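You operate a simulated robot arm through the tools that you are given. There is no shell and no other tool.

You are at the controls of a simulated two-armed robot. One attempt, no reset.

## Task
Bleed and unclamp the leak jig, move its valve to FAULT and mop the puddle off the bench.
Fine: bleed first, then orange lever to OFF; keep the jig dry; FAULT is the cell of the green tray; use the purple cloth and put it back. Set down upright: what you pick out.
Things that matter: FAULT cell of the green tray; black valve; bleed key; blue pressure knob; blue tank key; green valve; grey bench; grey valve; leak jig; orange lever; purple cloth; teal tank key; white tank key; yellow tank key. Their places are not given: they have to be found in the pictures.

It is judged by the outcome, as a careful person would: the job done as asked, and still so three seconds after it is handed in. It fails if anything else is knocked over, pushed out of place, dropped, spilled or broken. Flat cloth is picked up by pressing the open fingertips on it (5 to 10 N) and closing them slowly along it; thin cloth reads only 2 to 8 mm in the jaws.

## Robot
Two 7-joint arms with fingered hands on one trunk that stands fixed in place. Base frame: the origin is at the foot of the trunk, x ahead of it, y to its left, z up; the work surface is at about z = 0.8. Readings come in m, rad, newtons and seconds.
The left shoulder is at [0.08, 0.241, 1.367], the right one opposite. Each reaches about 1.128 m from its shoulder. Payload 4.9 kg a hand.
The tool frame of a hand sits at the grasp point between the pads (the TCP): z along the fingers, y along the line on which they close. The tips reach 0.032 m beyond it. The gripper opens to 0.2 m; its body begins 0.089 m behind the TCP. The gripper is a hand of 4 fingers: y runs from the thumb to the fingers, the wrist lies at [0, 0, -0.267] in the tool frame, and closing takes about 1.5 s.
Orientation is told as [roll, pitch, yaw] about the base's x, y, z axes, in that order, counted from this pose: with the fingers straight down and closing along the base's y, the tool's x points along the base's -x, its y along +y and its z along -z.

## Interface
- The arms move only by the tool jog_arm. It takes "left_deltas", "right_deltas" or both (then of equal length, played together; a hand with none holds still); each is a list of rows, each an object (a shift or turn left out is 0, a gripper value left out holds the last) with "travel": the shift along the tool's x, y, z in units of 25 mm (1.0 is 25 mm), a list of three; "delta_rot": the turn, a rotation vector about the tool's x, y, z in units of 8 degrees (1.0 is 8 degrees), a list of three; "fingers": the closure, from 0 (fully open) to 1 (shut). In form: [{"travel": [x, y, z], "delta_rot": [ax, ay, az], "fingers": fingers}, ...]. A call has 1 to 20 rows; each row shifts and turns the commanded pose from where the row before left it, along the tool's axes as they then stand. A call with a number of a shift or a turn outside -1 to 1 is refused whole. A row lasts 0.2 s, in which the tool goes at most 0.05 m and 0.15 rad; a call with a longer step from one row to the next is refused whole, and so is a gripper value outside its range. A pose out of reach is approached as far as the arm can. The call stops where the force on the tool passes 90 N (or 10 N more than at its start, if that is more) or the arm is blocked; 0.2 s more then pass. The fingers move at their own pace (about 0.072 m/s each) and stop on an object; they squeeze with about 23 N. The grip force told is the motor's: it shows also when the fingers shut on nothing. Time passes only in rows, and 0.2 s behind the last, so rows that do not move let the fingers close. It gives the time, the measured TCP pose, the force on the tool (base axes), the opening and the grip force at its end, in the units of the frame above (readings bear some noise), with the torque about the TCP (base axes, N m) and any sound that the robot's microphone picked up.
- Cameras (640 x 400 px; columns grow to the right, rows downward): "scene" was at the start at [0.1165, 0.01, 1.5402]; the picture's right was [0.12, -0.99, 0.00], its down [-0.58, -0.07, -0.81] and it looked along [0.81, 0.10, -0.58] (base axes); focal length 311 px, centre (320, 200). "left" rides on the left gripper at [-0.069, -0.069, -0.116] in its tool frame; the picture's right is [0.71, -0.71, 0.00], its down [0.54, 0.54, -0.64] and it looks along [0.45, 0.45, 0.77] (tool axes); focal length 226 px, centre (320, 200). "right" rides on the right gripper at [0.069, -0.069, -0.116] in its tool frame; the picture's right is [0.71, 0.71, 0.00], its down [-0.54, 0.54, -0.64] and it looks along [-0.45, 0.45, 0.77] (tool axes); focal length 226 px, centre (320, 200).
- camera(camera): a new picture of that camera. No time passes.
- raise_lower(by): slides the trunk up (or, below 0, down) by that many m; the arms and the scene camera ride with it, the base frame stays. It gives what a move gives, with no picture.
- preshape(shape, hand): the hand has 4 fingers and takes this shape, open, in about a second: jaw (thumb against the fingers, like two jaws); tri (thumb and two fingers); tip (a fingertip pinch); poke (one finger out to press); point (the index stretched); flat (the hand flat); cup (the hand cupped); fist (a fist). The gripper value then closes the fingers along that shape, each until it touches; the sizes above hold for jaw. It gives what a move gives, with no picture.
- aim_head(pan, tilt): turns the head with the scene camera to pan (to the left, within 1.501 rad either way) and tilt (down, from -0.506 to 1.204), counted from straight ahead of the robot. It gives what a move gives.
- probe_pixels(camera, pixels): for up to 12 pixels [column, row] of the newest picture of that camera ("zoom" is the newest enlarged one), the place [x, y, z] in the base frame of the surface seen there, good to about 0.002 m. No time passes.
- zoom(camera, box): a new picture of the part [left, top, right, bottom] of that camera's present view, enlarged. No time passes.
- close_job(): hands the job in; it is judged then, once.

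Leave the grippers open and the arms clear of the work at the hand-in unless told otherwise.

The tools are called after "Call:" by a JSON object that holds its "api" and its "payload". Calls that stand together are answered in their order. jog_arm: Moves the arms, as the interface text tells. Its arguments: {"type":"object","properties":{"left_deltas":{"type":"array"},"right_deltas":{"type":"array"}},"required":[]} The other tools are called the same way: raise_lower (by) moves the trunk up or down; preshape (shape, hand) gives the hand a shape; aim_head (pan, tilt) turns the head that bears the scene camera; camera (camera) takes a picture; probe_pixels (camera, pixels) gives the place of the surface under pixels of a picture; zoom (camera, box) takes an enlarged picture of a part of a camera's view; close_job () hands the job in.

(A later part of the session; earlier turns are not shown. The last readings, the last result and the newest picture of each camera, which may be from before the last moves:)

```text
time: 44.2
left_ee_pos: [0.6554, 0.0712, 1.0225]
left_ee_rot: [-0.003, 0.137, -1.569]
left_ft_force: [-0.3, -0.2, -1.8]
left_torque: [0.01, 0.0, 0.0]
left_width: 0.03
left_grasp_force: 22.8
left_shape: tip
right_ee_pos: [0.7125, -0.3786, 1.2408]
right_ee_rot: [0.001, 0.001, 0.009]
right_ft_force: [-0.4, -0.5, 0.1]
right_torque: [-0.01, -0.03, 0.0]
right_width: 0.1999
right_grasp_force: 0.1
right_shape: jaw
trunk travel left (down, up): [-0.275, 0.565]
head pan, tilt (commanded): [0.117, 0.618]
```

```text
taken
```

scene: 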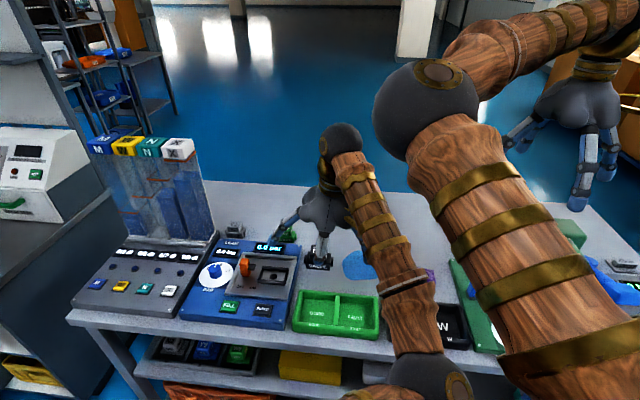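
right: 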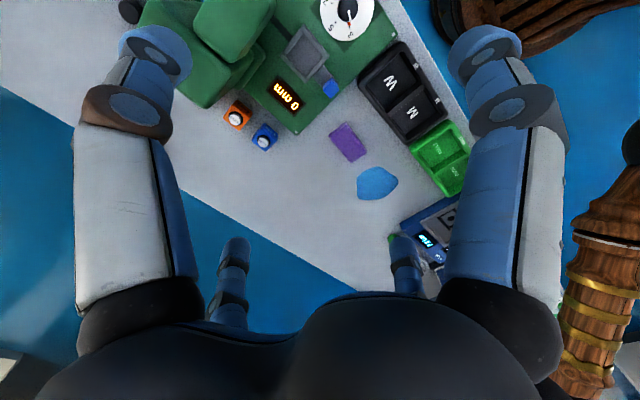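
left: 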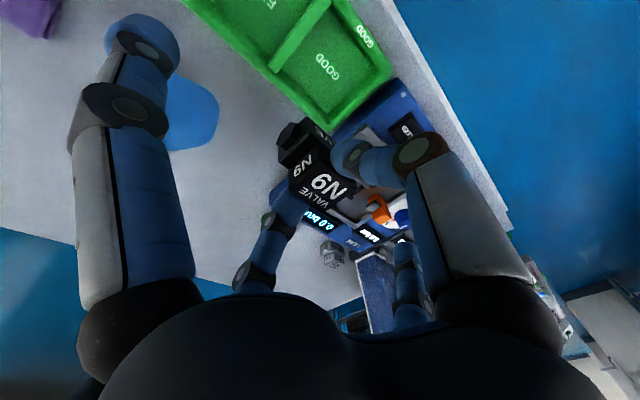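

The arm is well clear. I continue 10 cm right and 3 cm back to come over the FAULT cell.

Call:
{"api": "jog_arm", "payload": {"left_deltas": [{"travel": [-0.8, -0.268, -0.111]}, {"travel": [-0.8, -0.268, -0.111]}, {"travel": [-0.8, -0.268, -0.111]}, {"travel": [-0.8, -0.268, -0.111]}, {"travel": [-0.8, -0.268, -0.111]}, {}]}}

Call:
{"api": "camera", "payload": {"camera": "scene"}}

Call:
{"api": "camera", "payload": {"camera": "left"}}

Call:
{"api": "camera", "payload": {"camera": "right"}}

```text
time: 45.6
left_ee_pos: [0.6203, -0.0308, 1.0231]
left_ee_rot: [-0.004, 0.136, -1.57]
left_ft_force: [-0.2, -0.1, -1.8]
left_torque: [-0.03, 0.0, 0.01]
left_width: 0.0298
left_grasp_force: 22.6
left_shape: tip
right_ee_pos: [0.7116, -0.3766, 1.2419]
right_ee_rot: [-0.001, 0.001, 0.007]
right_ft_force: [-0.3, 0.1, 0.0]
right_torque: [-0.03, 0.01, 0.02]
right_width: 0.2001
right_grasp_force: 0.1
right_shape: jaw
trunk travel left (down, up): [-0.275, 0.565]
head pan, tilt (commanded): [0.117, 0.618]
```

```text
taken
```

scene: 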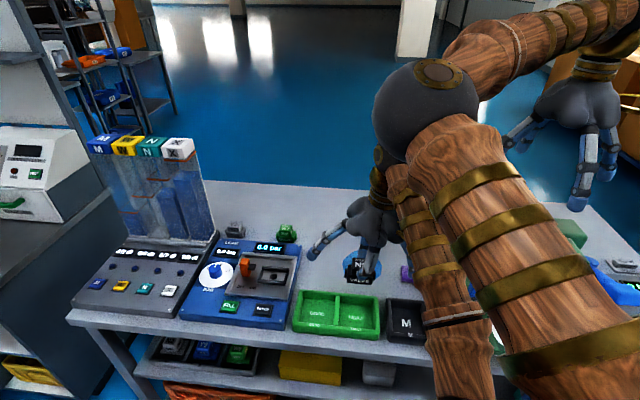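

```text
taken
```

left: 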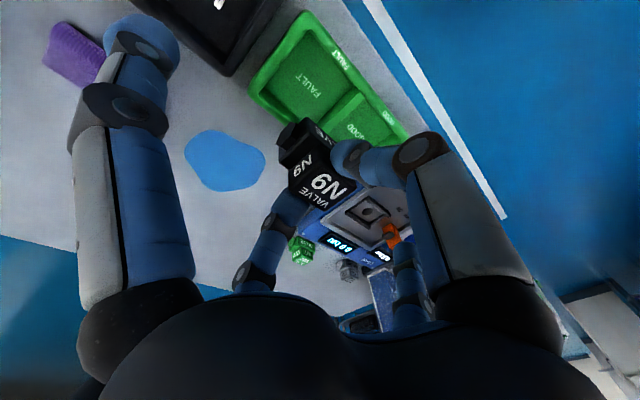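

```text
taken
```

right: 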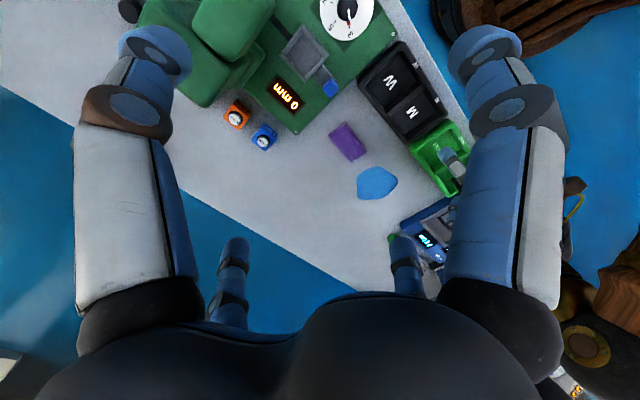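

The valve is over the cell. I check the gap between the left forearm and the right arm with probes before lowering.

Call:
{"api": "probe_pixels", "payload": {"camera": "scene", "pixels": [[440, 290], [460, 350], [420, 220], [400, 180], [430, 110], [470, 200], [520, 300], [360, 262], [378, 262], [345, 262]]}}

Call:
{"api": "zoom", "payload": {"camera": "scene", "box": [290, 190, 430, 350]}}

```text
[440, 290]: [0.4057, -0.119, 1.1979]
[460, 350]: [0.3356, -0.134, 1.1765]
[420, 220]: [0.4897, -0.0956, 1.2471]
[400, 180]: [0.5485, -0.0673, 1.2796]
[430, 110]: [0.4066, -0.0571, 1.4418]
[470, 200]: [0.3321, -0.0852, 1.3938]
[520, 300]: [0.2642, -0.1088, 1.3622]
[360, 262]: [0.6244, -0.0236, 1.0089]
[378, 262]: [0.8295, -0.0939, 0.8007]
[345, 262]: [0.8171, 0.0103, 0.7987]
```

```text
2.50 times, centred on (360, 270) of scene
```

zoom: 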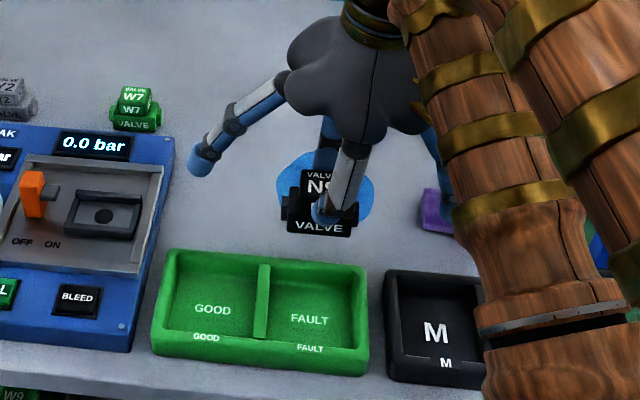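

Gap is ~0.1 m and grows when lowering. The valve's top is at (0.624, -0.024, 1.009). I lower 12 cm straight down, then look.

Call:
{"api": "jog_arm", "payload": {"left_deltas": [{"travel": [-0.137, 0.04, 0.99]}, {"travel": [-0.137, 0, 0.99]}, {"travel": [-0.137, 0, 0.99]}, {"travel": [-0.137, 0, 0.99]}, {"travel": [-0.11, 0, 0.79]}]}}

Call:
{"api": "zoom", "payload": {"camera": "scene", "box": [290, 220, 430, 350]}}

Call:
{"api": "camera", "payload": {"camera": "left"}}

Call:
{"api": "zoom", "payload": {"camera": "right", "box": [340, 60, 500, 220]}}

```text
time: 46.8
left_ee_pos: [0.6223, -0.03, 0.9017]
left_ee_rot: [-0.004, 0.139, -1.571]
left_ft_force: [0.5, 0.7, -1.4]
left_torque: [-0.02, -0.01, -0.02]
left_width: 0.03
left_grasp_force: 22.7
left_shape: tip
right_ee_pos: [0.7132, -0.3779, 1.2415]
right_ee_rot: [-0.002, 0.0, 0.008]
right_ft_force: [-0.4, -0.1, 0.3]
right_torque: [-0.06, -0.01, -0.01]
right_width: 0.1999
right_grasp_force: 0.0
right_shape: jaw
trunk travel left (down, up): [-0.275, 0.565]
head pan, tilt (commanded): [0.117, 0.618]
```

```text
3.08 times, centred on (360, 285) of scene
```

zoom: 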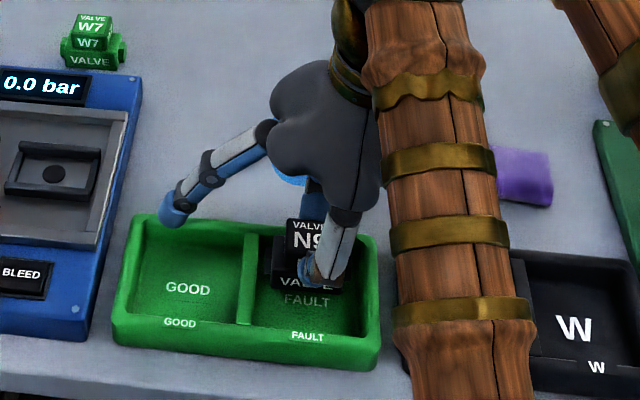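

```text
taken
```

left: 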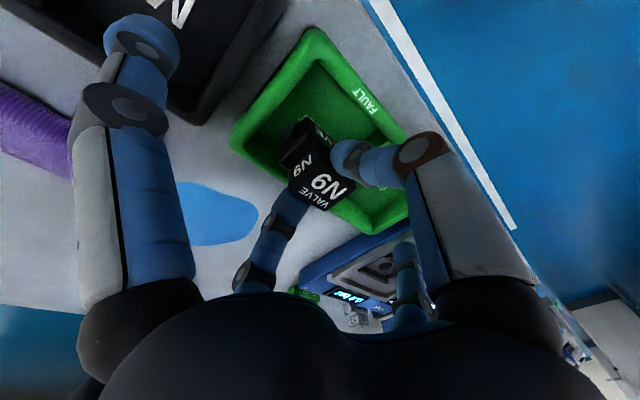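

```text
2.50 times, centred on (420, 140) of right
```

zoom: 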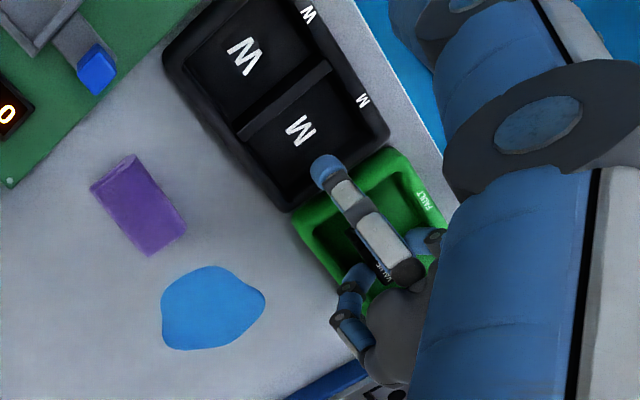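

I probe the side finger over the black tray (right zoom (327,168), (335,185)) and the rim beneath to be sure of room for the last 3 cm.

Call:
{"api": "probe_pixels", "payload": {"camera": "zoom", "pixels": [[327, 165], [318, 178], [330, 185], [345, 195], [300, 195], [355, 172], [290, 200]]}}

Call:
{"api": "probe_pixels", "payload": {"camera": "left", "pixels": [[140, 30], [160, 55], [120, 15]]}}

```text
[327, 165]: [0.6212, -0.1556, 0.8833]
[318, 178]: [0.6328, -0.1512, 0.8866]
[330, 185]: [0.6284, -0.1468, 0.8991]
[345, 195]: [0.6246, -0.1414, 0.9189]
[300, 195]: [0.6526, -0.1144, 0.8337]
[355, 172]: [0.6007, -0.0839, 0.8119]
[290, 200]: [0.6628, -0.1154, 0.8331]
```

```text
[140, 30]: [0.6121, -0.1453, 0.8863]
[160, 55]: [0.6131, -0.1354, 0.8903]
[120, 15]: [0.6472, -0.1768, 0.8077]
```

There's room: the side finger's tip stays ≥2 cm inside of the black tray's rim and 3 cm above its floor. I lower 25 mm slowly, then feel for the floor.

Call:
{"api": "jog_arm", "payload": {"left_deltas": [{"travel": [-0.027, 0, 0.198]}, {"travel": [-0.027, 0, 0.198]}, {"travel": [-0.027, 0, 0.198]}, {"travel": [-0.027, 0, 0.198]}, {"travel": [-0.027, 0, 0.198]}]}}

Call:
{"api": "zoom", "payload": {"camera": "scene", "box": [290, 220, 430, 350]}}

```text
time: 48.0
left_ee_pos: [0.6247, -0.0296, 0.8777]
left_ee_rot: [-0.003, 0.136, -1.571]
left_ft_force: [0.4, 0.3, -0.9]
left_torque: [0.0, -0.01, 0.01]
left_width: 0.0298
left_grasp_force: 22.6
left_shape: tip
right_ee_pos: [0.7134, -0.3791, 1.2405]
right_ee_rot: [0.001, 0.0, 0.007]
right_ft_force: [-0.3, -0.1, -0.7]
right_torque: [-0.02, 0.02, -0.02]
right_width: 0.2
right_grasp_force: 0.0
right_shape: jaw
trunk travel left (down, up): [-0.275, 0.565]
head pan, tilt (commanded): [0.117, 0.618]
```

```text
3.08 times, centred on (360, 285) of scene
```

zoom: 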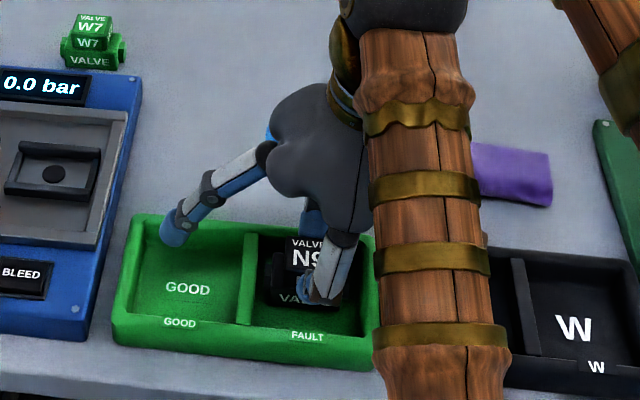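

No contact yet (force −0.9 N is the valve's weight). I lower by 2 mm rows.

Call:
{"api": "jog_arm", "payload": {"left_deltas": [{"travel": [-0.011, -0.08, 0.08]}, {"travel": [-0.011, 0, 0.08]}, {"travel": [-0.011, 0, 0.08]}]}}

```text
time: 48.8
left_ee_pos: [0.6208, -0.0306, 0.8721]
left_ee_rot: [-0.001, 0.136, -1.571]
left_ft_force: [0.7, 1.5, 6.5]
left_torque: [0.06, 0.04, 0.02]
left_width: 0.0302
left_grasp_force: 23.1
left_shape: tip
right_ee_pos: [0.7117, -0.3771, 1.2427]
right_ee_rot: [0.001, 0.0, 0.008]
right_ft_force: [0.8, -0.1, -0.9]
right_torque: [0.01, -0.02, -0.02]
right_width: 0.2
right_grasp_force: 0.0
right_shape: jaw
trunk travel left (down, up): [-0.275, 0.565]
head pan, tilt (commanded): [0.117, 0.618]
```

The valve now stands on the cell floor (6.5 N). I open the pinch just a little (to ~4 cm), slowly, and look before lifting.

Call:
{"api": "jog_arm", "payload": {"left_deltas": [{"fingers": 0.86}, {"fingers": 0.83}, {"fingers": 0.8}, {"fingers": 0.79}, {}]}}

Call:
{"api": "camera", "payload": {"camera": "left"}}

Call:
{"api": "zoom", "payload": {"camera": "scene", "box": [310, 230, 400, 340]}}

```text
time: 50.0
left_ee_pos: [0.6225, -0.0316, 0.8709]
left_ee_rot: [-0.004, 0.137, -1.572]
left_ft_force: [-0.6, 0.0, -0.5]
left_torque: [-0.03, 0.03, 0.0]
left_width: 0.0418
left_grasp_force: 0.1
left_shape: tip
right_ee_pos: [0.7137, -0.3777, 1.2417]
right_ee_rot: [0.0, 0.0, 0.006]
right_ft_force: [0.5, -0.9, 0.3]
right_torque: [-0.02, 0.02, -0.01]
right_width: 0.1998
right_grasp_force: 0.2
right_shape: jaw
trunk travel left (down, up): [-0.275, 0.565]
head pan, tilt (commanded): [0.117, 0.618]
```

```text
taken
```

left: 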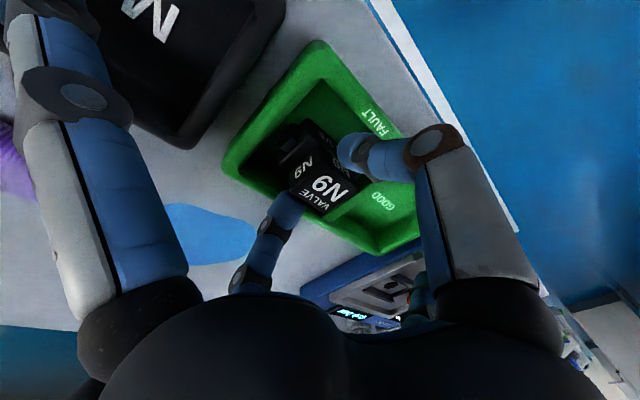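

```text
3.64 times, centred on (355, 285) of scene
```

zoom: 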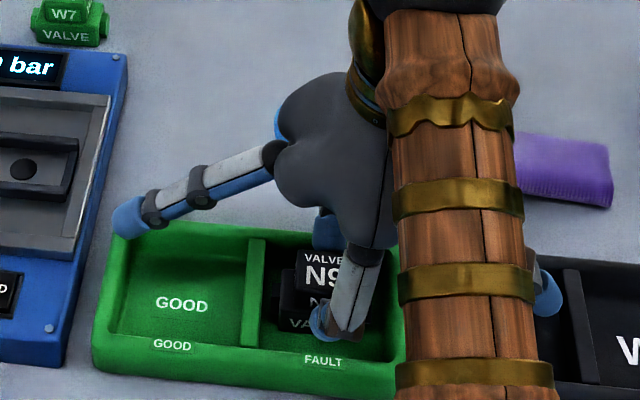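

The valve is released and stands upright. I lift straight up 2 cm slowly, then 11 cm more.

Call:
{"api": "jog_arm", "payload": {"left_deltas": [{"travel": [0.027, 0, -0.198]}, {"travel": [0.027, 0, -0.198]}, {"travel": [0.027, 0, -0.198]}, {"travel": [0.054, 0, -0.396]}, {"travel": [0.11, 0, -0.8]}, {"travel": [0.137, 0, -0.99]}, {"travel": [0.137, 0, -0.99]}, {"travel": [0.137, 0, -0.99]}]}}

Call:
{"api": "camera", "payload": {"camera": "left"}}

Call:
{"api": "camera", "payload": {"camera": "scene"}}

```text
time: 51.8
left_ee_pos: [0.6203, -0.0313, 0.9922]
left_ee_rot: [-0.003, 0.138, -1.572]
left_ft_force: [-0.8, 0.2, -0.4]
left_torque: [-0.01, 0.0, 0.01]
left_width: 0.0417
left_grasp_force: 0.1
left_shape: tip
right_ee_pos: [0.7144, -0.3786, 1.242]
right_ee_rot: [0.001, 0.0, 0.008]
right_ft_force: [0.5, 1.1, -0.4]
right_torque: [0.0, -0.03, 0.0]
right_width: 0.1997
right_grasp_force: 0.1
right_shape: jaw
trunk travel left (down, up): [-0.275, 0.565]
head pan, tilt (commanded): [0.117, 0.618]
```

```text
taken
```

left: 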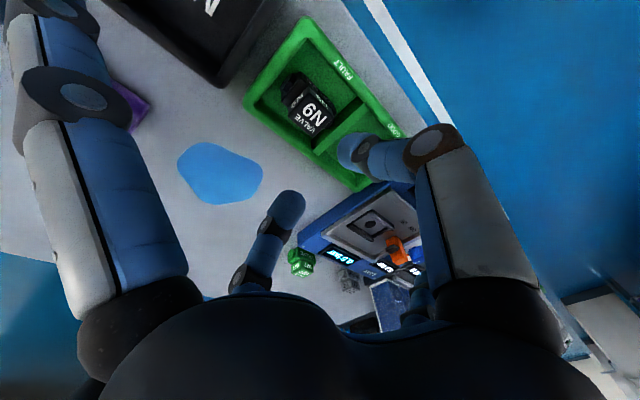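

```text
taken
```

scene: 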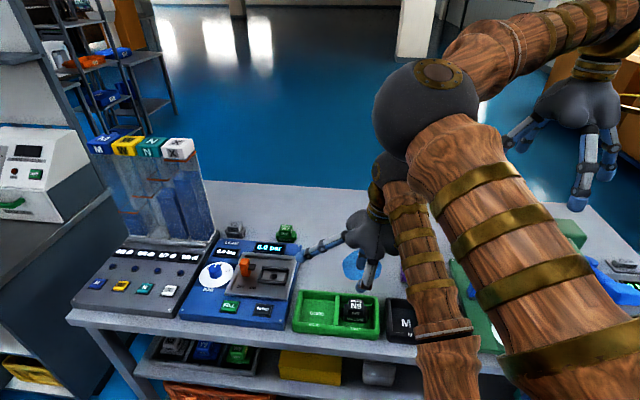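

The valve stands upright in FAULT. Now the left arm leaves by the way it came: left 24 cm and forward 8 cm at this height, then up.

Call:
{"api": "jog_arm", "payload": {"left_deltas": [{"travel": [0.97, 0.32, 0.134]}, {"travel": [0.97, 0.32, 0.134]}, {"travel": [0.97, 0.32, 0.134]}, {"travel": [0.97, 0.32, 0.134]}, {"travel": [0.97, 0.32, 0.134]}, {"travel": [0.97, 0.32, 0.134]}, {"travel": [0.97, 0.32, 0.134]}, {"travel": [0.97, 0.32, 0.134]}, {"travel": [0.97, 0.32, 0.134]}, {"travel": [0.97, 0.32, 0.134]}, {"travel": [0.97, 0.1, 0.134]}, {"travel": [0.97, 0, 0.134]}]}}

Call:
{"api": "camera", "payload": {"camera": "scene"}}

```text
time: 54.4
left_ee_pos: [0.7027, 0.265, 0.991]
left_ee_rot: [-0.002, 0.136, -1.571]
left_ft_force: [0.3, 0.1, 0.5]
left_torque: [0.02, 0.0, 0.0]
left_width: 0.0416
left_grasp_force: 0.1
left_shape: tip
right_ee_pos: [0.7119, -0.3769, 1.2415]
right_ee_rot: [-0.001, 0.0, 0.007]
right_ft_force: [0.4, 0.2, 0.6]
right_torque: [-0.03, -0.03, 0.01]
right_width: 0.2001
right_grasp_force: 0.0
right_shape: jaw
trunk travel left (down, up): [-0.275, 0.565]
head pan, tilt (commanded): [0.117, 0.618]
```

```text
taken
```

scene: 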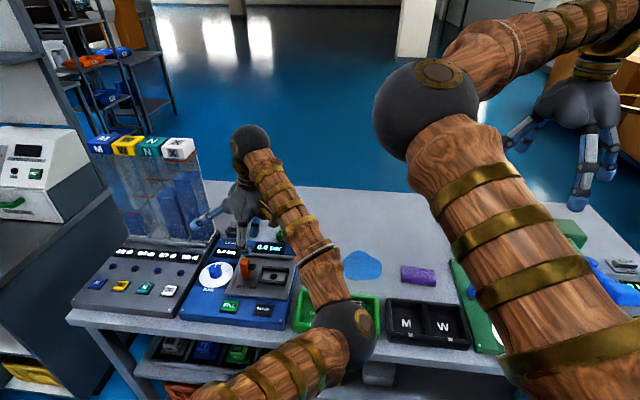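

Now I raise the left hand 20 cm here (clear of the tower) and take out its roll.

Call:
{"api": "jog_arm", "payload": {"left_deltas": [{"travel": [0.137, 0, -0.99]}, {"travel": [0.137, 0, -0.99]}, {"travel": [0.137, 0, -0.99]}, {"travel": [0.137, 0, -0.99]}, {"travel": [0.137, 0, -0.99]}, {"travel": [0.137, 0, -0.99]}, {"travel": [0.137, 0, -0.99]}, {"travel": [0.137, 0, -0.99]}, {"delta_rot": [0, -1, 0]}]}}

Call:
{"api": "camera", "payload": {"camera": "scene"}}

Call:
{"api": "camera", "payload": {"camera": "right"}}

```text
time: 56.4
left_ee_pos: [0.7048, 0.2636, 1.1927]
left_ee_rot: [-0.003, -0.005, -1.569]
left_ft_force: [0.4, 0.0, 0.1]
left_torque: [-0.01, 0.02, 0.02]
left_width: 0.0415
left_grasp_force: 0.1
left_shape: tip
right_ee_pos: [0.7131, -0.3771, 1.2417]
right_ee_rot: [0.0, -0.001, 0.006]
right_ft_force: [-0.7, 0.2, 0.1]
right_torque: [-0.02, 0.0, 0.0]
right_width: 0.1997
right_grasp_force: 0.0
right_shape: jaw
trunk travel left (down, up): [-0.275, 0.565]
head pan, tilt (commanded): [0.117, 0.618]
```

```text
taken
```

scene: 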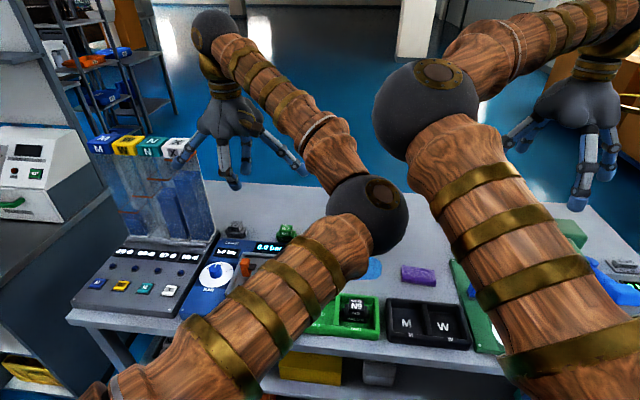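

```text
taken
```

right: 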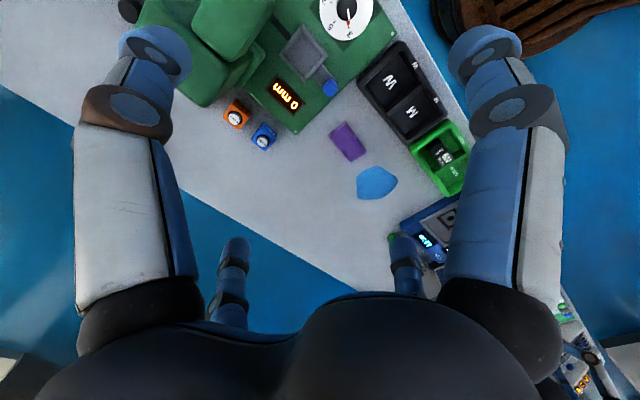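

I probe the left elbow and upper arm positions to plan the right arm's descent.

Call:
{"api": "probe_pixels", "payload": {"camera": "scene", "pixels": [[365, 215], [340, 250], [290, 290], [400, 225], [345, 160], [310, 130], [425, 120], [450, 180]]}}

Call:
{"api": "zoom", "payload": {"camera": "right", "box": [200, 40, 480, 250]}}

```text
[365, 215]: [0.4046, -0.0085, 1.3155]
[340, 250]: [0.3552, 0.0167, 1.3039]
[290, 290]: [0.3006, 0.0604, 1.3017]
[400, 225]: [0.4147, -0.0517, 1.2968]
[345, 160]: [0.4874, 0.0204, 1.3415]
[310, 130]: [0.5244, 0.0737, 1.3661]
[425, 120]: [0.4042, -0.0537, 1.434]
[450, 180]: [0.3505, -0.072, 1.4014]
```

```text
1.90 times, centred on (340, 145) of right
```

zoom: 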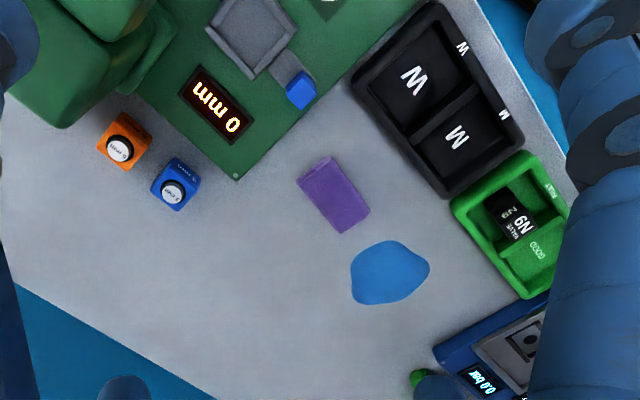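

The left elbow sits right where the right elbow would come down, so it's better to use the left arm for the cloth and keep the right arm parked high to the right. I move the right hand another 15 cm to the right (nothing above z 1.02 there).

Call:
{"api": "jog_arm", "payload": {"right_deltas": [{"travel": [0, -1, 0]}, {"travel": [0, -1, 0]}, {"travel": [0, -1, 0]}, {"travel": [0, -1, 0]}, {"travel": [0, -1, 0]}, {"travel": [0, -1, 0]}]}}

Call:
{"api": "camera", "payload": {"camera": "scene"}}

Call:
{"api": "camera", "payload": {"camera": "right"}}

```text
time: 57.8
left_ee_pos: [0.7045, 0.2612, 1.191]
left_ee_rot: [-0.003, -0.002, -1.568]
left_ft_force: [-0.1, -0.3, -0.3]
left_torque: [0.02, 0.0, -0.02]
left_width: 0.0418
left_grasp_force: 0.0
left_shape: tip
right_ee_pos: [0.7133, -0.5285, 1.2385]
right_ee_rot: [0.0, -0.001, 0.009]
right_ft_force: [-0.3, 0.2, 0.1]
right_torque: [0.01, -0.01, 0.01]
right_width: 0.1999
right_grasp_force: 0.0
right_shape: jaw
trunk travel left (down, up): [-0.275, 0.565]
head pan, tilt (commanded): [0.117, 0.618]
```

```text
taken
```

scene: 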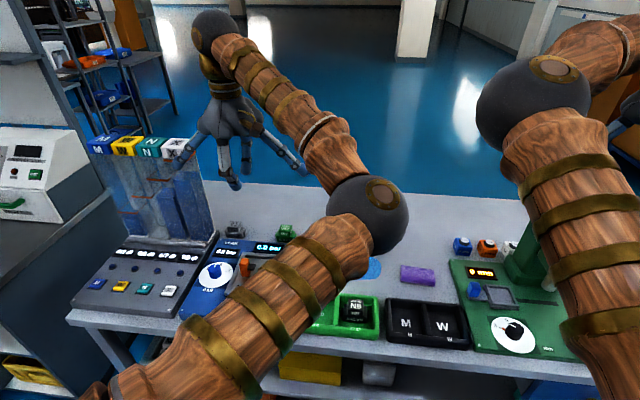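

```text
taken
```

right: 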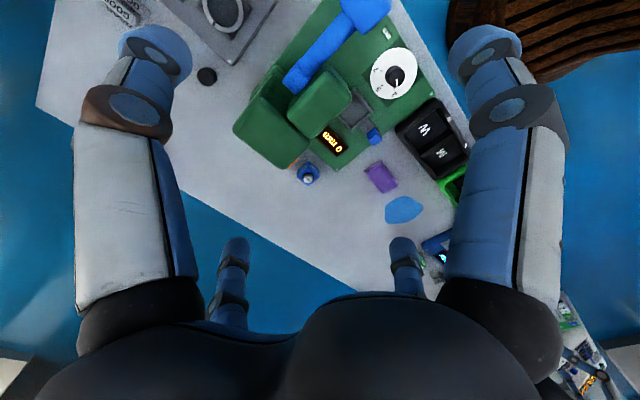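

The right arm is far aside now. I zoom on the cloth and its surroundings in the scene view.

Call:
{"api": "zoom", "payload": {"camera": "scene", "box": [350, 230, 520, 340]}}

Call:
{"api": "probe_pixels", "payload": {"camera": "zoom", "pixels": [[195, 150], [325, 155], [200, 185], [315, 205], [250, 170], [255, 205], [380, 120], [395, 165], [430, 60], [480, 190], [395, 240], [200, 200]]}}

```text
3.64 times, centred on (435, 285) of scene
```

zoom: 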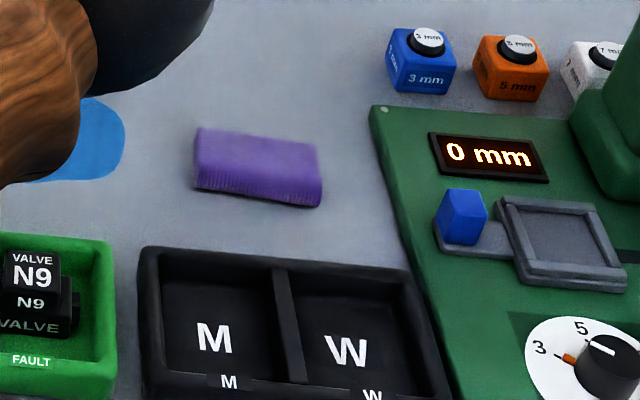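

```text
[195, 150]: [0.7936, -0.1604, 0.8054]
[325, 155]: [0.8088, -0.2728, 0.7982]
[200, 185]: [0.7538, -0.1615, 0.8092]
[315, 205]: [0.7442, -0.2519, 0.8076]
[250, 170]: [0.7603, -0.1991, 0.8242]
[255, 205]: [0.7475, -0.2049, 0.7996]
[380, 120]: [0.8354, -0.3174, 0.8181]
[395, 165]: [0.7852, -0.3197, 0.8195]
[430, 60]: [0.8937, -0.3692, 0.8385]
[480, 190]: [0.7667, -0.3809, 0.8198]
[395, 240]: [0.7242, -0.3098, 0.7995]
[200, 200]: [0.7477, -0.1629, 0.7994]
```

The cloth is a folded pad: x 0.749–0.80, y -0.255…-0.162, top 0.826; the green machine's plate starts at y≈-0.315 (z 0.82). To see whether the "jaw" shape keeps the side fingers closer when closed, I test it here in the air.

Call:
{"api": "preshape", "payload": {"hand": "left", "shape": "jaw"}}

Call:
{"api": "jog_arm", "payload": {"left_deltas": [{"fingers": 0.75}, {}, {}, {}, {}, {}, {}]}}

Call:
{"api": "camera", "payload": {"camera": "left"}}

Call:
{"api": "zoom", "payload": {"camera": "scene", "box": [150, 70, 330, 210]}}

```text
time: 58.7
left_ee_pos: [0.7047, 0.262, 1.191]
left_ee_rot: [-0.003, -0.004, -1.569]
left_ft_force: [0.7, -0.7, 0.0]
left_torque: [0.0, -0.03, 0.01]
left_width: 0.1997
left_grasp_force: 0.0
left_shape: jaw
right_ee_pos: [0.7124, -0.5269, 1.2401]
right_ee_rot: [0.0, 0.001, 0.008]
right_ft_force: [0.5, 0.3, -0.6]
right_torque: [-0.03, 0.0, -0.01]
right_width: 0.1999
right_grasp_force: 0.1
right_shape: jaw
trunk travel left (down, up): [-0.275, 0.565]
head pan, tilt (commanded): [0.117, 0.618]
```

```text
time: 60.3
left_ee_pos: [0.7037, 0.2623, 1.1916]
left_ee_rot: [-0.004, -0.003, -1.57]
left_ft_force: [-0.2, 0.4, 0.7]
left_torque: [-0.03, -0.02, -0.01]
left_width: 0.0505
left_grasp_force: 0.0
left_shape: jaw
right_ee_pos: [0.7136, -0.5277, 1.2384]
right_ee_rot: [0.0, 0.0, 0.008]
right_ft_force: [0.5, 0.1, 0.5]
right_torque: [0.02, 0.0, 0.01]
right_width: 0.1995
right_grasp_force: 0.1
right_shape: jaw
trunk travel left (down, up): [-0.275, 0.565]
head pan, tilt (commanded): [0.117, 0.618]
```

```text
taken
```

left: 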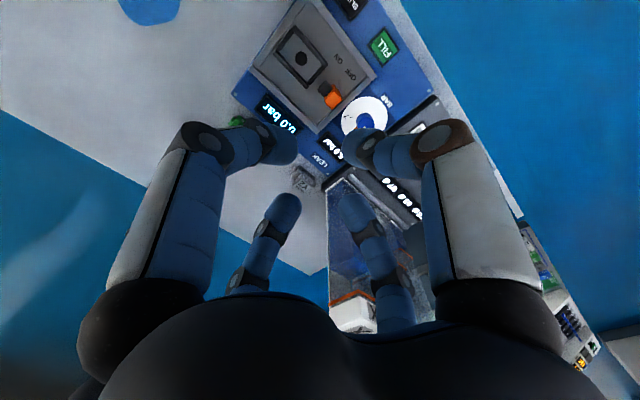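

```text
2.86 times, centred on (240, 140) of scene
```

zoom: 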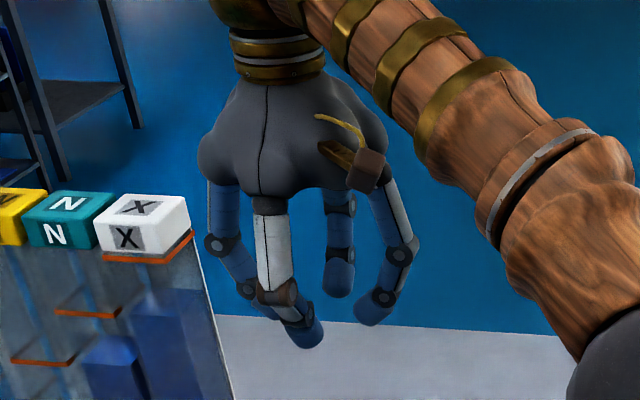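

In jaw shape all four fingers close around the centre like a cage, which keeps the footprint small and holds the pad on four sides. I probe the tip heights at this opening relative to the TCP (z 1.1916).

Call:
{"api": "probe_pixels", "payload": {"camera": "left", "pixels": [[285, 150], [355, 152], [287, 205], [350, 208], [200, 140], [440, 140], [290, 160], [362, 165]]}}

Call:
{"api": "probe_pixels", "payload": {"camera": "zoom", "pixels": [[310, 335], [370, 315], [340, 285], [345, 292], [308, 345], [365, 322], [245, 300]]}}

```text
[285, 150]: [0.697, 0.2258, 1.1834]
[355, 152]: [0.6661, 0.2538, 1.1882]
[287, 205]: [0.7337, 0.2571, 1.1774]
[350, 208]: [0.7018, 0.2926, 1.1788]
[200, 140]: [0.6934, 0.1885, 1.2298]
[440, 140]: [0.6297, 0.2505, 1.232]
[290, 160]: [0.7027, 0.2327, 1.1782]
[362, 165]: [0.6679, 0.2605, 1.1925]
```

```text
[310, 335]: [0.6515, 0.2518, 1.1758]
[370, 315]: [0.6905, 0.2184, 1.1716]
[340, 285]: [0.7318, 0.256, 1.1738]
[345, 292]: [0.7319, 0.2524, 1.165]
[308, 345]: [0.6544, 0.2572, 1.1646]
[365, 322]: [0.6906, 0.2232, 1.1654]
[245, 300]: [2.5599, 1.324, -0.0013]
```

Tips are at TCP −0.031 when closed to 5 cm. I check the same at a 12 cm opening, the one I'd use to straddle the cloth.

Call:
{"api": "jog_arm", "payload": {"left_deltas": [{"fingers": 0.4}, {}, {}, {}, {}]}}

Call:
{"api": "zoom", "payload": {"camera": "scene", "box": [150, 70, 330, 210]}}

Call:
{"api": "camera", "payload": {"camera": "left"}}

```text
time: 61.5
left_ee_pos: [0.7049, 0.2616, 1.1913]
left_ee_rot: [-0.004, -0.004, -1.569]
left_ft_force: [1.0, -0.2, -0.7]
left_torque: [-0.03, 0.0, -0.01]
left_width: 0.1192
left_grasp_force: 0.1
left_shape: jaw
right_ee_pos: [0.7136, -0.5278, 1.2383]
right_ee_rot: [0.0, -0.001, 0.008]
right_ft_force: [0.1, 0.5, -0.6]
right_torque: [0.01, -0.01, -0.02]
right_width: 0.2001
right_grasp_force: 0.1
right_shape: jaw
trunk travel left (down, up): [-0.275, 0.565]
head pan, tilt (commanded): [0.117, 0.618]
```

```text
2.86 times, centred on (240, 140) of scene
```

zoom: 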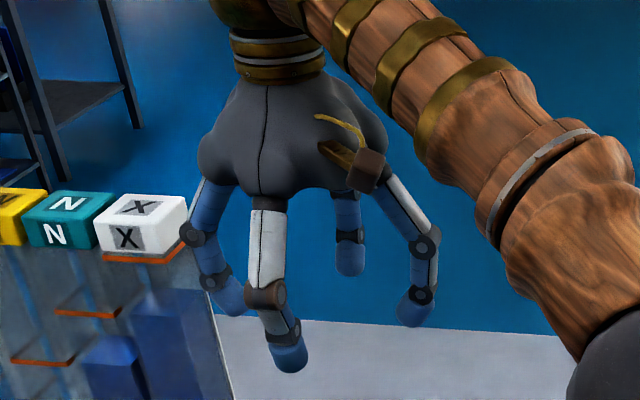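

```text
taken
```

left: 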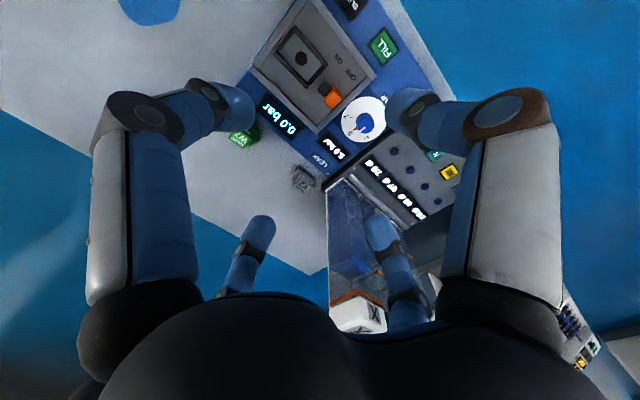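

Call:
{"api": "probe_pixels", "payload": {"camera": "zoom", "pixels": [[288, 365], [412, 315], [350, 265], [235, 305], [350, 270], [290, 355], [405, 308]]}}

Call:
{"api": "probe_pixels", "payload": {"camera": "left", "pixels": [[240, 105], [405, 105], [262, 230], [378, 230], [130, 130], [500, 120]]}}

```text
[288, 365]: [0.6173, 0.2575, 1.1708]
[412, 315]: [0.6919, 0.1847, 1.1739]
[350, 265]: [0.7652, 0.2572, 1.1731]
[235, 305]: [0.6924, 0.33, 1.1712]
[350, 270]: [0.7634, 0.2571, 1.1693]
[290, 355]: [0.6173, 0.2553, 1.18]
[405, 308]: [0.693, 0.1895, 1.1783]
```

```text
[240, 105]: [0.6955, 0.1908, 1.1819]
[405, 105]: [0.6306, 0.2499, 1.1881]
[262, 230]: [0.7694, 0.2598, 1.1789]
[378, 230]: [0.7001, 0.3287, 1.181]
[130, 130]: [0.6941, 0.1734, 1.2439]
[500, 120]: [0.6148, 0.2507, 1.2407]
```

At 12 cm opening tips are at TCP −0.027, so little change while closing. I now lower the left hand to z≈1.03 and carry it halfway right, over jig and tray at safe height, then look.

Call:
{"api": "jog_arm", "payload": {"left_deltas": [{"travel": [0, 0, 1]}, {"travel": [0, 0, 1]}, {"travel": [0, 0, 1]}, {"travel": [0, 0, 1]}, {"travel": [0, 0, 1]}, {"travel": [0, 0, 1]}, {"travel": [-0.5, 0, 0.5]}, {"travel": [-1, 0, 0]}, {"travel": [-1, 0, 0]}, {"travel": [-1, 0, 0]}, {"travel": [-1, 0, 0]}, {"travel": [-1, 0, 0]}, {"travel": [-1, 0, 0]}, {"travel": [-1, 0, 0]}, {"travel": [-1, 0, 0]}]}}

Call:
{"api": "camera", "payload": {"camera": "scene"}}

```text
time: 64.7
left_ee_pos: [0.7032, 0.0486, 1.0295]
left_ee_rot: [-0.004, -0.002, -1.569]
left_ft_force: [-0.5, -0.1, 0.3]
left_torque: [0.03, 0.03, 0.02]
left_width: 0.1195
left_grasp_force: 0.1
left_shape: jaw
right_ee_pos: [0.7123, -0.5287, 1.2394]
right_ee_rot: [0.002, 0.001, 0.008]
right_ft_force: [-0.5, -1.0, 0.2]
right_torque: [0.04, 0.03, 0.04]
right_width: 0.1997
right_grasp_force: 0.0
right_shape: jaw
trunk travel left (down, up): [-0.275, 0.565]
head pan, tilt (commanded): [0.117, 0.618]
```

```text
taken
```

scene: 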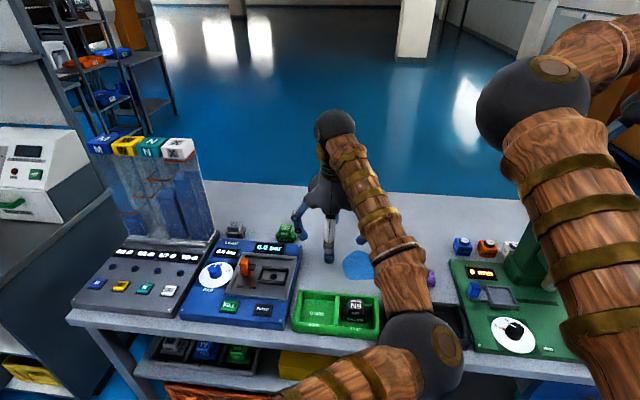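

All clear. I continue to above the cloth: 25.5 cm right, 7 cm forward, and add the 5° yaw matching the cloth.

Call:
{"api": "jog_arm", "payload": {"left_deltas": [{"travel": [-0.93, 0.265, 0]}, {"travel": [-0.93, 0.265, 0]}, {"travel": [-0.93, 0.265, 0]}, {"travel": [-0.93, 0.265, 0]}, {"travel": [-0.93, 0.265, 0]}, {"travel": [-0.93, 0.265, 0]}, {"travel": [-0.93, 0.265, 0]}, {"travel": [-0.93, 0.265, 0]}, {"travel": [-0.93, 0.265, 0]}, {"travel": [-0.93, 0.265, 0]}, {"travel": [-0.93, 0.265, 0]}, {"delta_rot": [0, 0, 0.6]}, {}]}}

Call:
{"api": "camera", "payload": {"camera": "scene"}}

Call:
{"api": "camera", "payload": {"camera": "left"}}

Call:
{"api": "camera", "payload": {"camera": "right"}}

```text
time: 67.5
left_ee_pos: [0.7776, -0.2045, 1.0292]
left_ee_rot: [-0.005, -0.004, -1.654]
left_ft_force: [0.1, 0.3, 0.0]
left_torque: [0.03, -0.01, -0.01]
left_width: 0.1196
left_grasp_force: 0.0
left_shape: jaw
right_ee_pos: [0.7128, -0.5277, 1.2386]
right_ee_rot: [0.0, 0.0, 0.007]
right_ft_force: [1.0, 0.2, -0.4]
right_torque: [-0.02, -0.01, -0.04]
right_width: 0.1998
right_grasp_force: 0.1
right_shape: jaw
trunk travel left (down, up): [-0.275, 0.565]
head pan, tilt (commanded): [0.117, 0.618]
```

```text
taken
```

scene: 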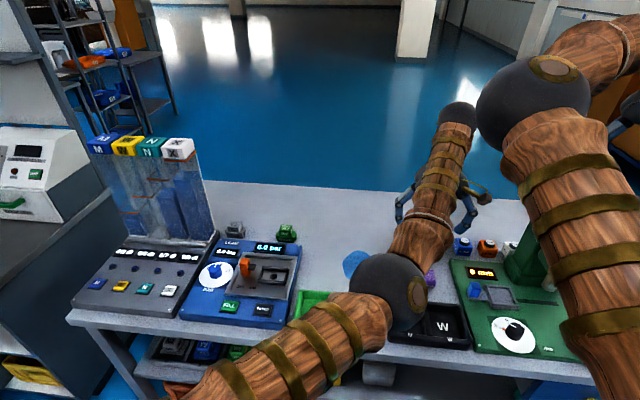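

```text
taken
```

left: 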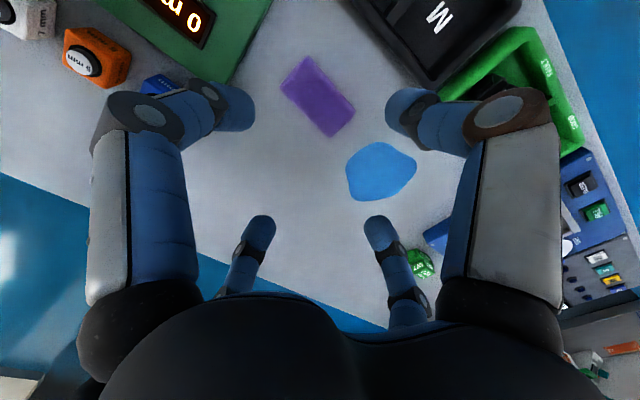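

```text
taken
```

right: 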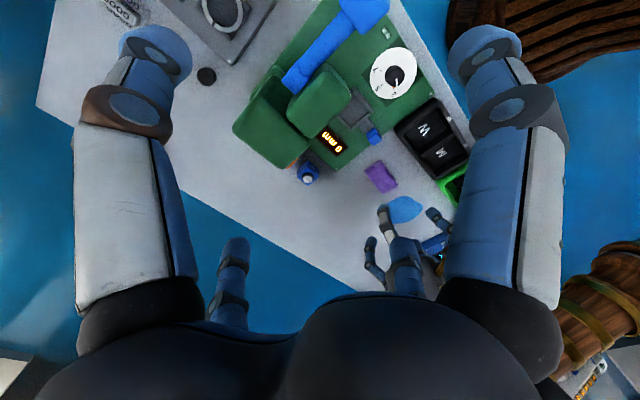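

I probe the cloth's corners and the puddle's edges from the left camera here.

Call:
{"api": "probe_pixels", "payload": {"camera": "left", "pixels": [[306, 58], [284, 86], [333, 134], [353, 110], [318, 96], [348, 178], [358, 198], [415, 160], [380, 145], [382, 198], [412, 175], [352, 158]]}}

Call:
{"api": "zoom", "payload": {"camera": "left", "box": [240, 30, 440, 220]}}

```text
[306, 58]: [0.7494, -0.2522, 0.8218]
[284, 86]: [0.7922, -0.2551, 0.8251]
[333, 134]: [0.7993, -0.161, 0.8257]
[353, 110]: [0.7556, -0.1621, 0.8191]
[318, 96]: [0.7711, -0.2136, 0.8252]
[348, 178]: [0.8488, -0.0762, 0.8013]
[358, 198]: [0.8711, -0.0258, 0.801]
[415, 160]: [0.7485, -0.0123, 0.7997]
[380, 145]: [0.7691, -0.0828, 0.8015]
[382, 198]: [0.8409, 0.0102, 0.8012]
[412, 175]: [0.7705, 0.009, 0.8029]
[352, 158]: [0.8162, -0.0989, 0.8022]
```

```text
2.11 times, centred on (340, 125) of left
```

zoom: 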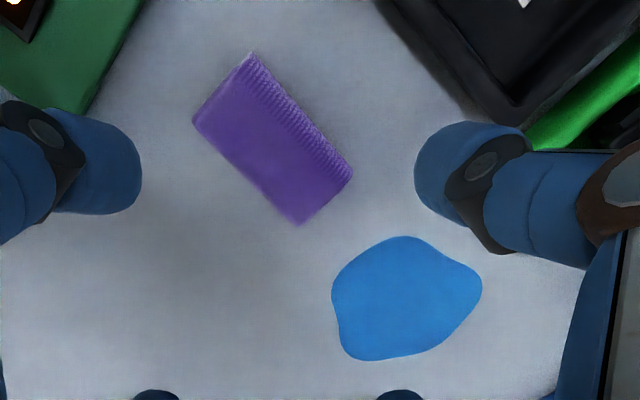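

The cloth's centre is (0.774, -0.208), tilted 4° like the hand. I lower to z≈0.88 with a small centring shift, then look.

Call:
{"api": "jog_arm", "payload": {"left_deltas": [{"travel": [-0.12, -0.13, 1]}, {"travel": [0, 0, 1]}, {"travel": [0, 0, 1]}, {"travel": [0, 0, 1]}, {"travel": [0, 0, 1]}, {"travel": [0, 0, 1]}]}}

Call:
{"api": "camera", "payload": {"camera": "left"}}

Call:
{"api": "zoom", "payload": {"camera": "scene", "box": [340, 160, 540, 340]}}

Call:
{"api": "zoom", "payload": {"camera": "right", "box": [320, 100, 470, 260]}}

```text
time: 68.9
left_ee_pos: [0.7744, -0.2074, 0.8784]
left_ee_rot: [-0.004, -0.005, -1.655]
left_ft_force: [-0.3, 0.5, 0.4]
left_torque: [0.0, 0.0, 0.02]
left_width: 0.1194
left_grasp_force: 0.1
left_shape: jaw
right_ee_pos: [0.7135, -0.5289, 1.2393]
right_ee_rot: [0.0, 0.002, 0.007]
right_ft_force: [-0.2, 0.2, 0.1]
right_torque: [-0.01, -0.01, 0.02]
right_width: 0.1999
right_grasp_force: 0.0
right_shape: jaw
trunk travel left (down, up): [-0.275, 0.565]
head pan, tilt (commanded): [0.117, 0.618]
```

```text
taken
```

left: 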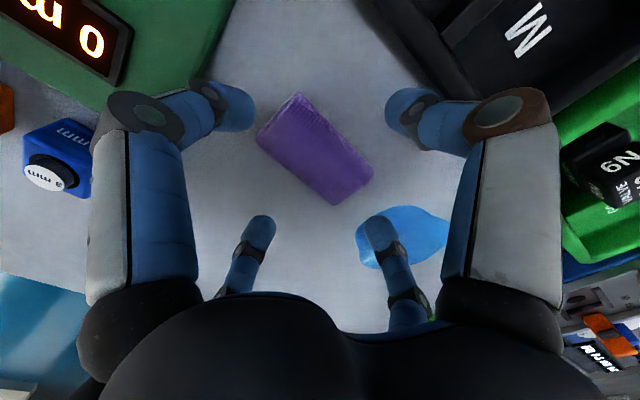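

```text
2.22 times, centred on (440, 250) of scene
```

zoom: 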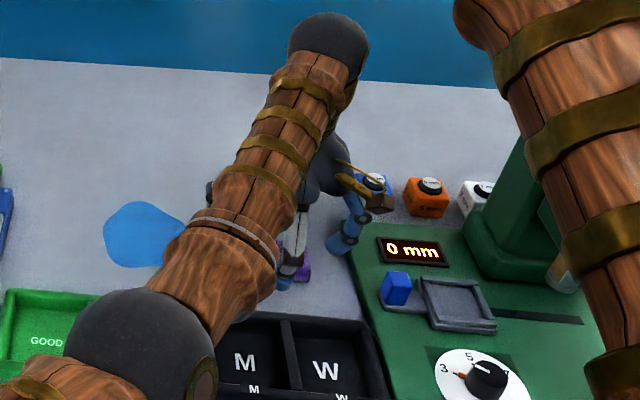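

```text
2.50 times, centred on (395, 180) of right
```

zoom: 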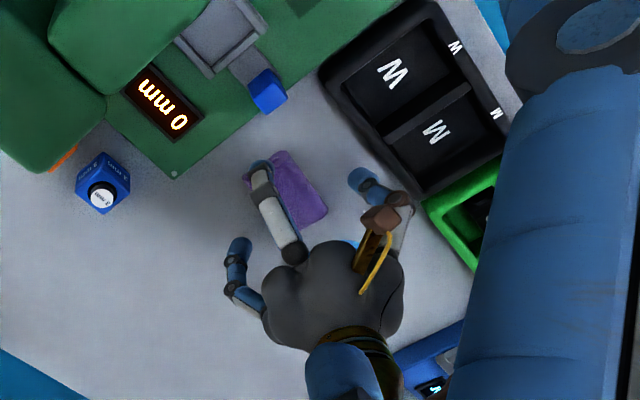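

The cloth lies inside the four open fingers, the machine plate and black tray clear. I lower 3.6 cm so the tips are ~1 cm above the bench.

Call:
{"api": "jog_arm", "payload": {"left_deltas": [{"travel": [0, 0, 0.5]}, {"travel": [0, 0, 0.5]}, {"travel": [0, 0, 0.25]}, {"travel": [0, 0, 0.2]}]}}

Call:
{"api": "camera", "payload": {"camera": "left"}}

Call:
{"api": "zoom", "payload": {"camera": "right", "box": [320, 100, 470, 260]}}

```text
time: 69.9
left_ee_pos: [0.7729, -0.2085, 0.8419]
left_ee_rot: [-0.004, -0.004, -1.655]
left_ft_force: [0.3, 0.2, 0.0]
left_torque: [0.01, -0.01, 0.0]
left_width: 0.1194
left_grasp_force: 0.0
left_shape: jaw
right_ee_pos: [0.7139, -0.5289, 1.2382]
right_ee_rot: [-0.001, 0.0, 0.007]
right_ft_force: [-0.3, 0.1, 0.4]
right_torque: [-0.03, 0.03, -0.04]
right_width: 0.2
right_grasp_force: 0.1
right_shape: jaw
trunk travel left (down, up): [-0.275, 0.565]
head pan, tilt (commanded): [0.117, 0.618]
```

```text
taken
```

left: 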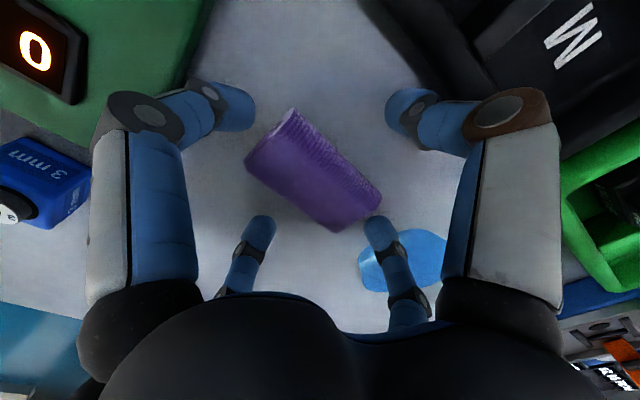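

```text
2.50 times, centred on (395, 180) of right
```

zoom: 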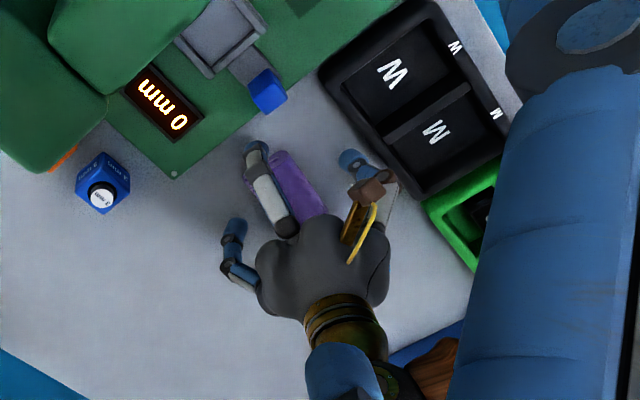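

I close the fingers slowly around the cloth.

Call:
{"api": "jog_arm", "payload": {"left_deltas": [{"fingers": 0.45}, {"fingers": 0.5}, {"fingers": 0.55}, {"fingers": 0.6}, {"fingers": 0.65}, {"fingers": 0.7}, {"fingers": 0.74}, {"fingers": 0.78}, {"fingers": 0.82}, {}]}}

Call:
{"api": "camera", "payload": {"camera": "left"}}

Call:
{"api": "zoom", "payload": {"camera": "right", "box": [320, 100, 470, 260]}}

```text
time: 72.1
left_ee_pos: [0.7724, -0.2082, 0.8441]
left_ee_rot: [-0.003, -0.002, -1.654]
left_ft_force: [0.8, 0.7, 5.0]
left_torque: [-0.05, -0.06, 0.0]
left_width: 0.0671
left_grasp_force: 22.4
left_shape: jaw
right_ee_pos: [0.7134, -0.5273, 1.2387]
right_ee_rot: [-0.001, -0.001, 0.007]
right_ft_force: [-0.5, 0.3, 0.5]
right_torque: [0.0, 0.01, -0.01]
right_width: 0.1997
right_grasp_force: 0.0
right_shape: jaw
trunk travel left (down, up): [-0.275, 0.565]
head pan, tilt (commanded): [0.117, 0.618]
```

```text
taken
```

left: 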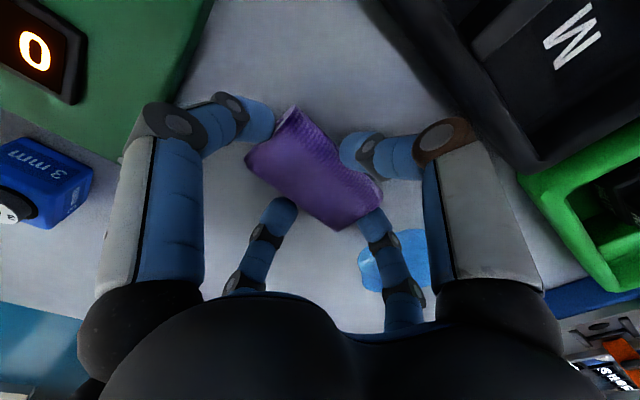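

```text
2.50 times, centred on (395, 180) of right
```

zoom: 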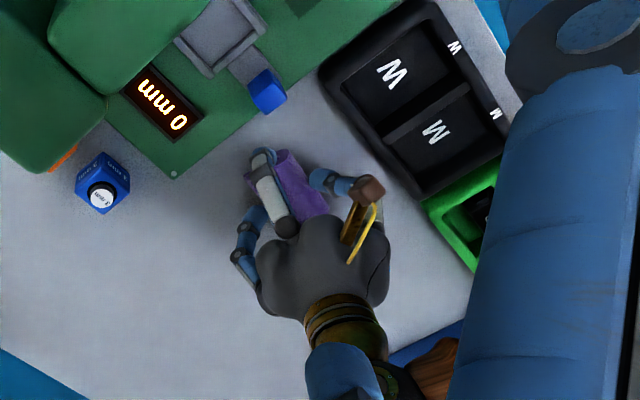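

Grip force is 22 N at 6.7 cm reading. I zoom in to see how each finger touches the cloth.

Call:
{"api": "zoom", "payload": {"camera": "left", "box": [200, 70, 440, 260]}}

Call:
{"api": "zoom", "payload": {"camera": "right", "box": [360, 140, 430, 210]}}

```text
2.11 times, centred on (320, 165) of left
```

zoom: 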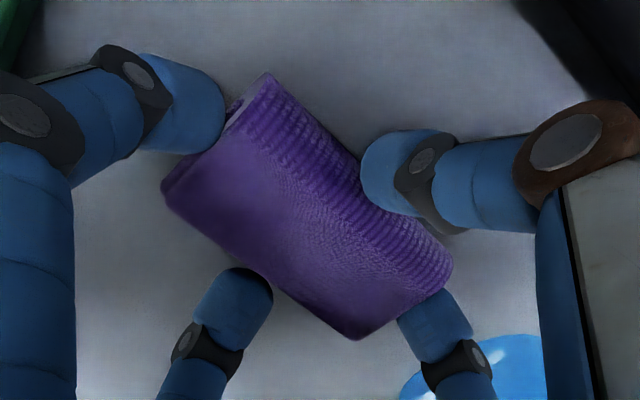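

```text
5.71 times, centred on (395, 175) of right
```

zoom: 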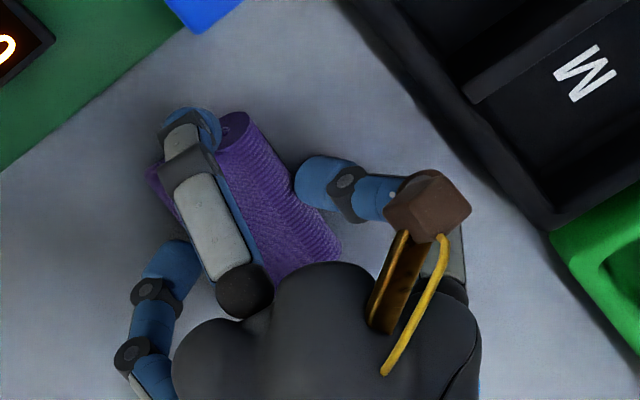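

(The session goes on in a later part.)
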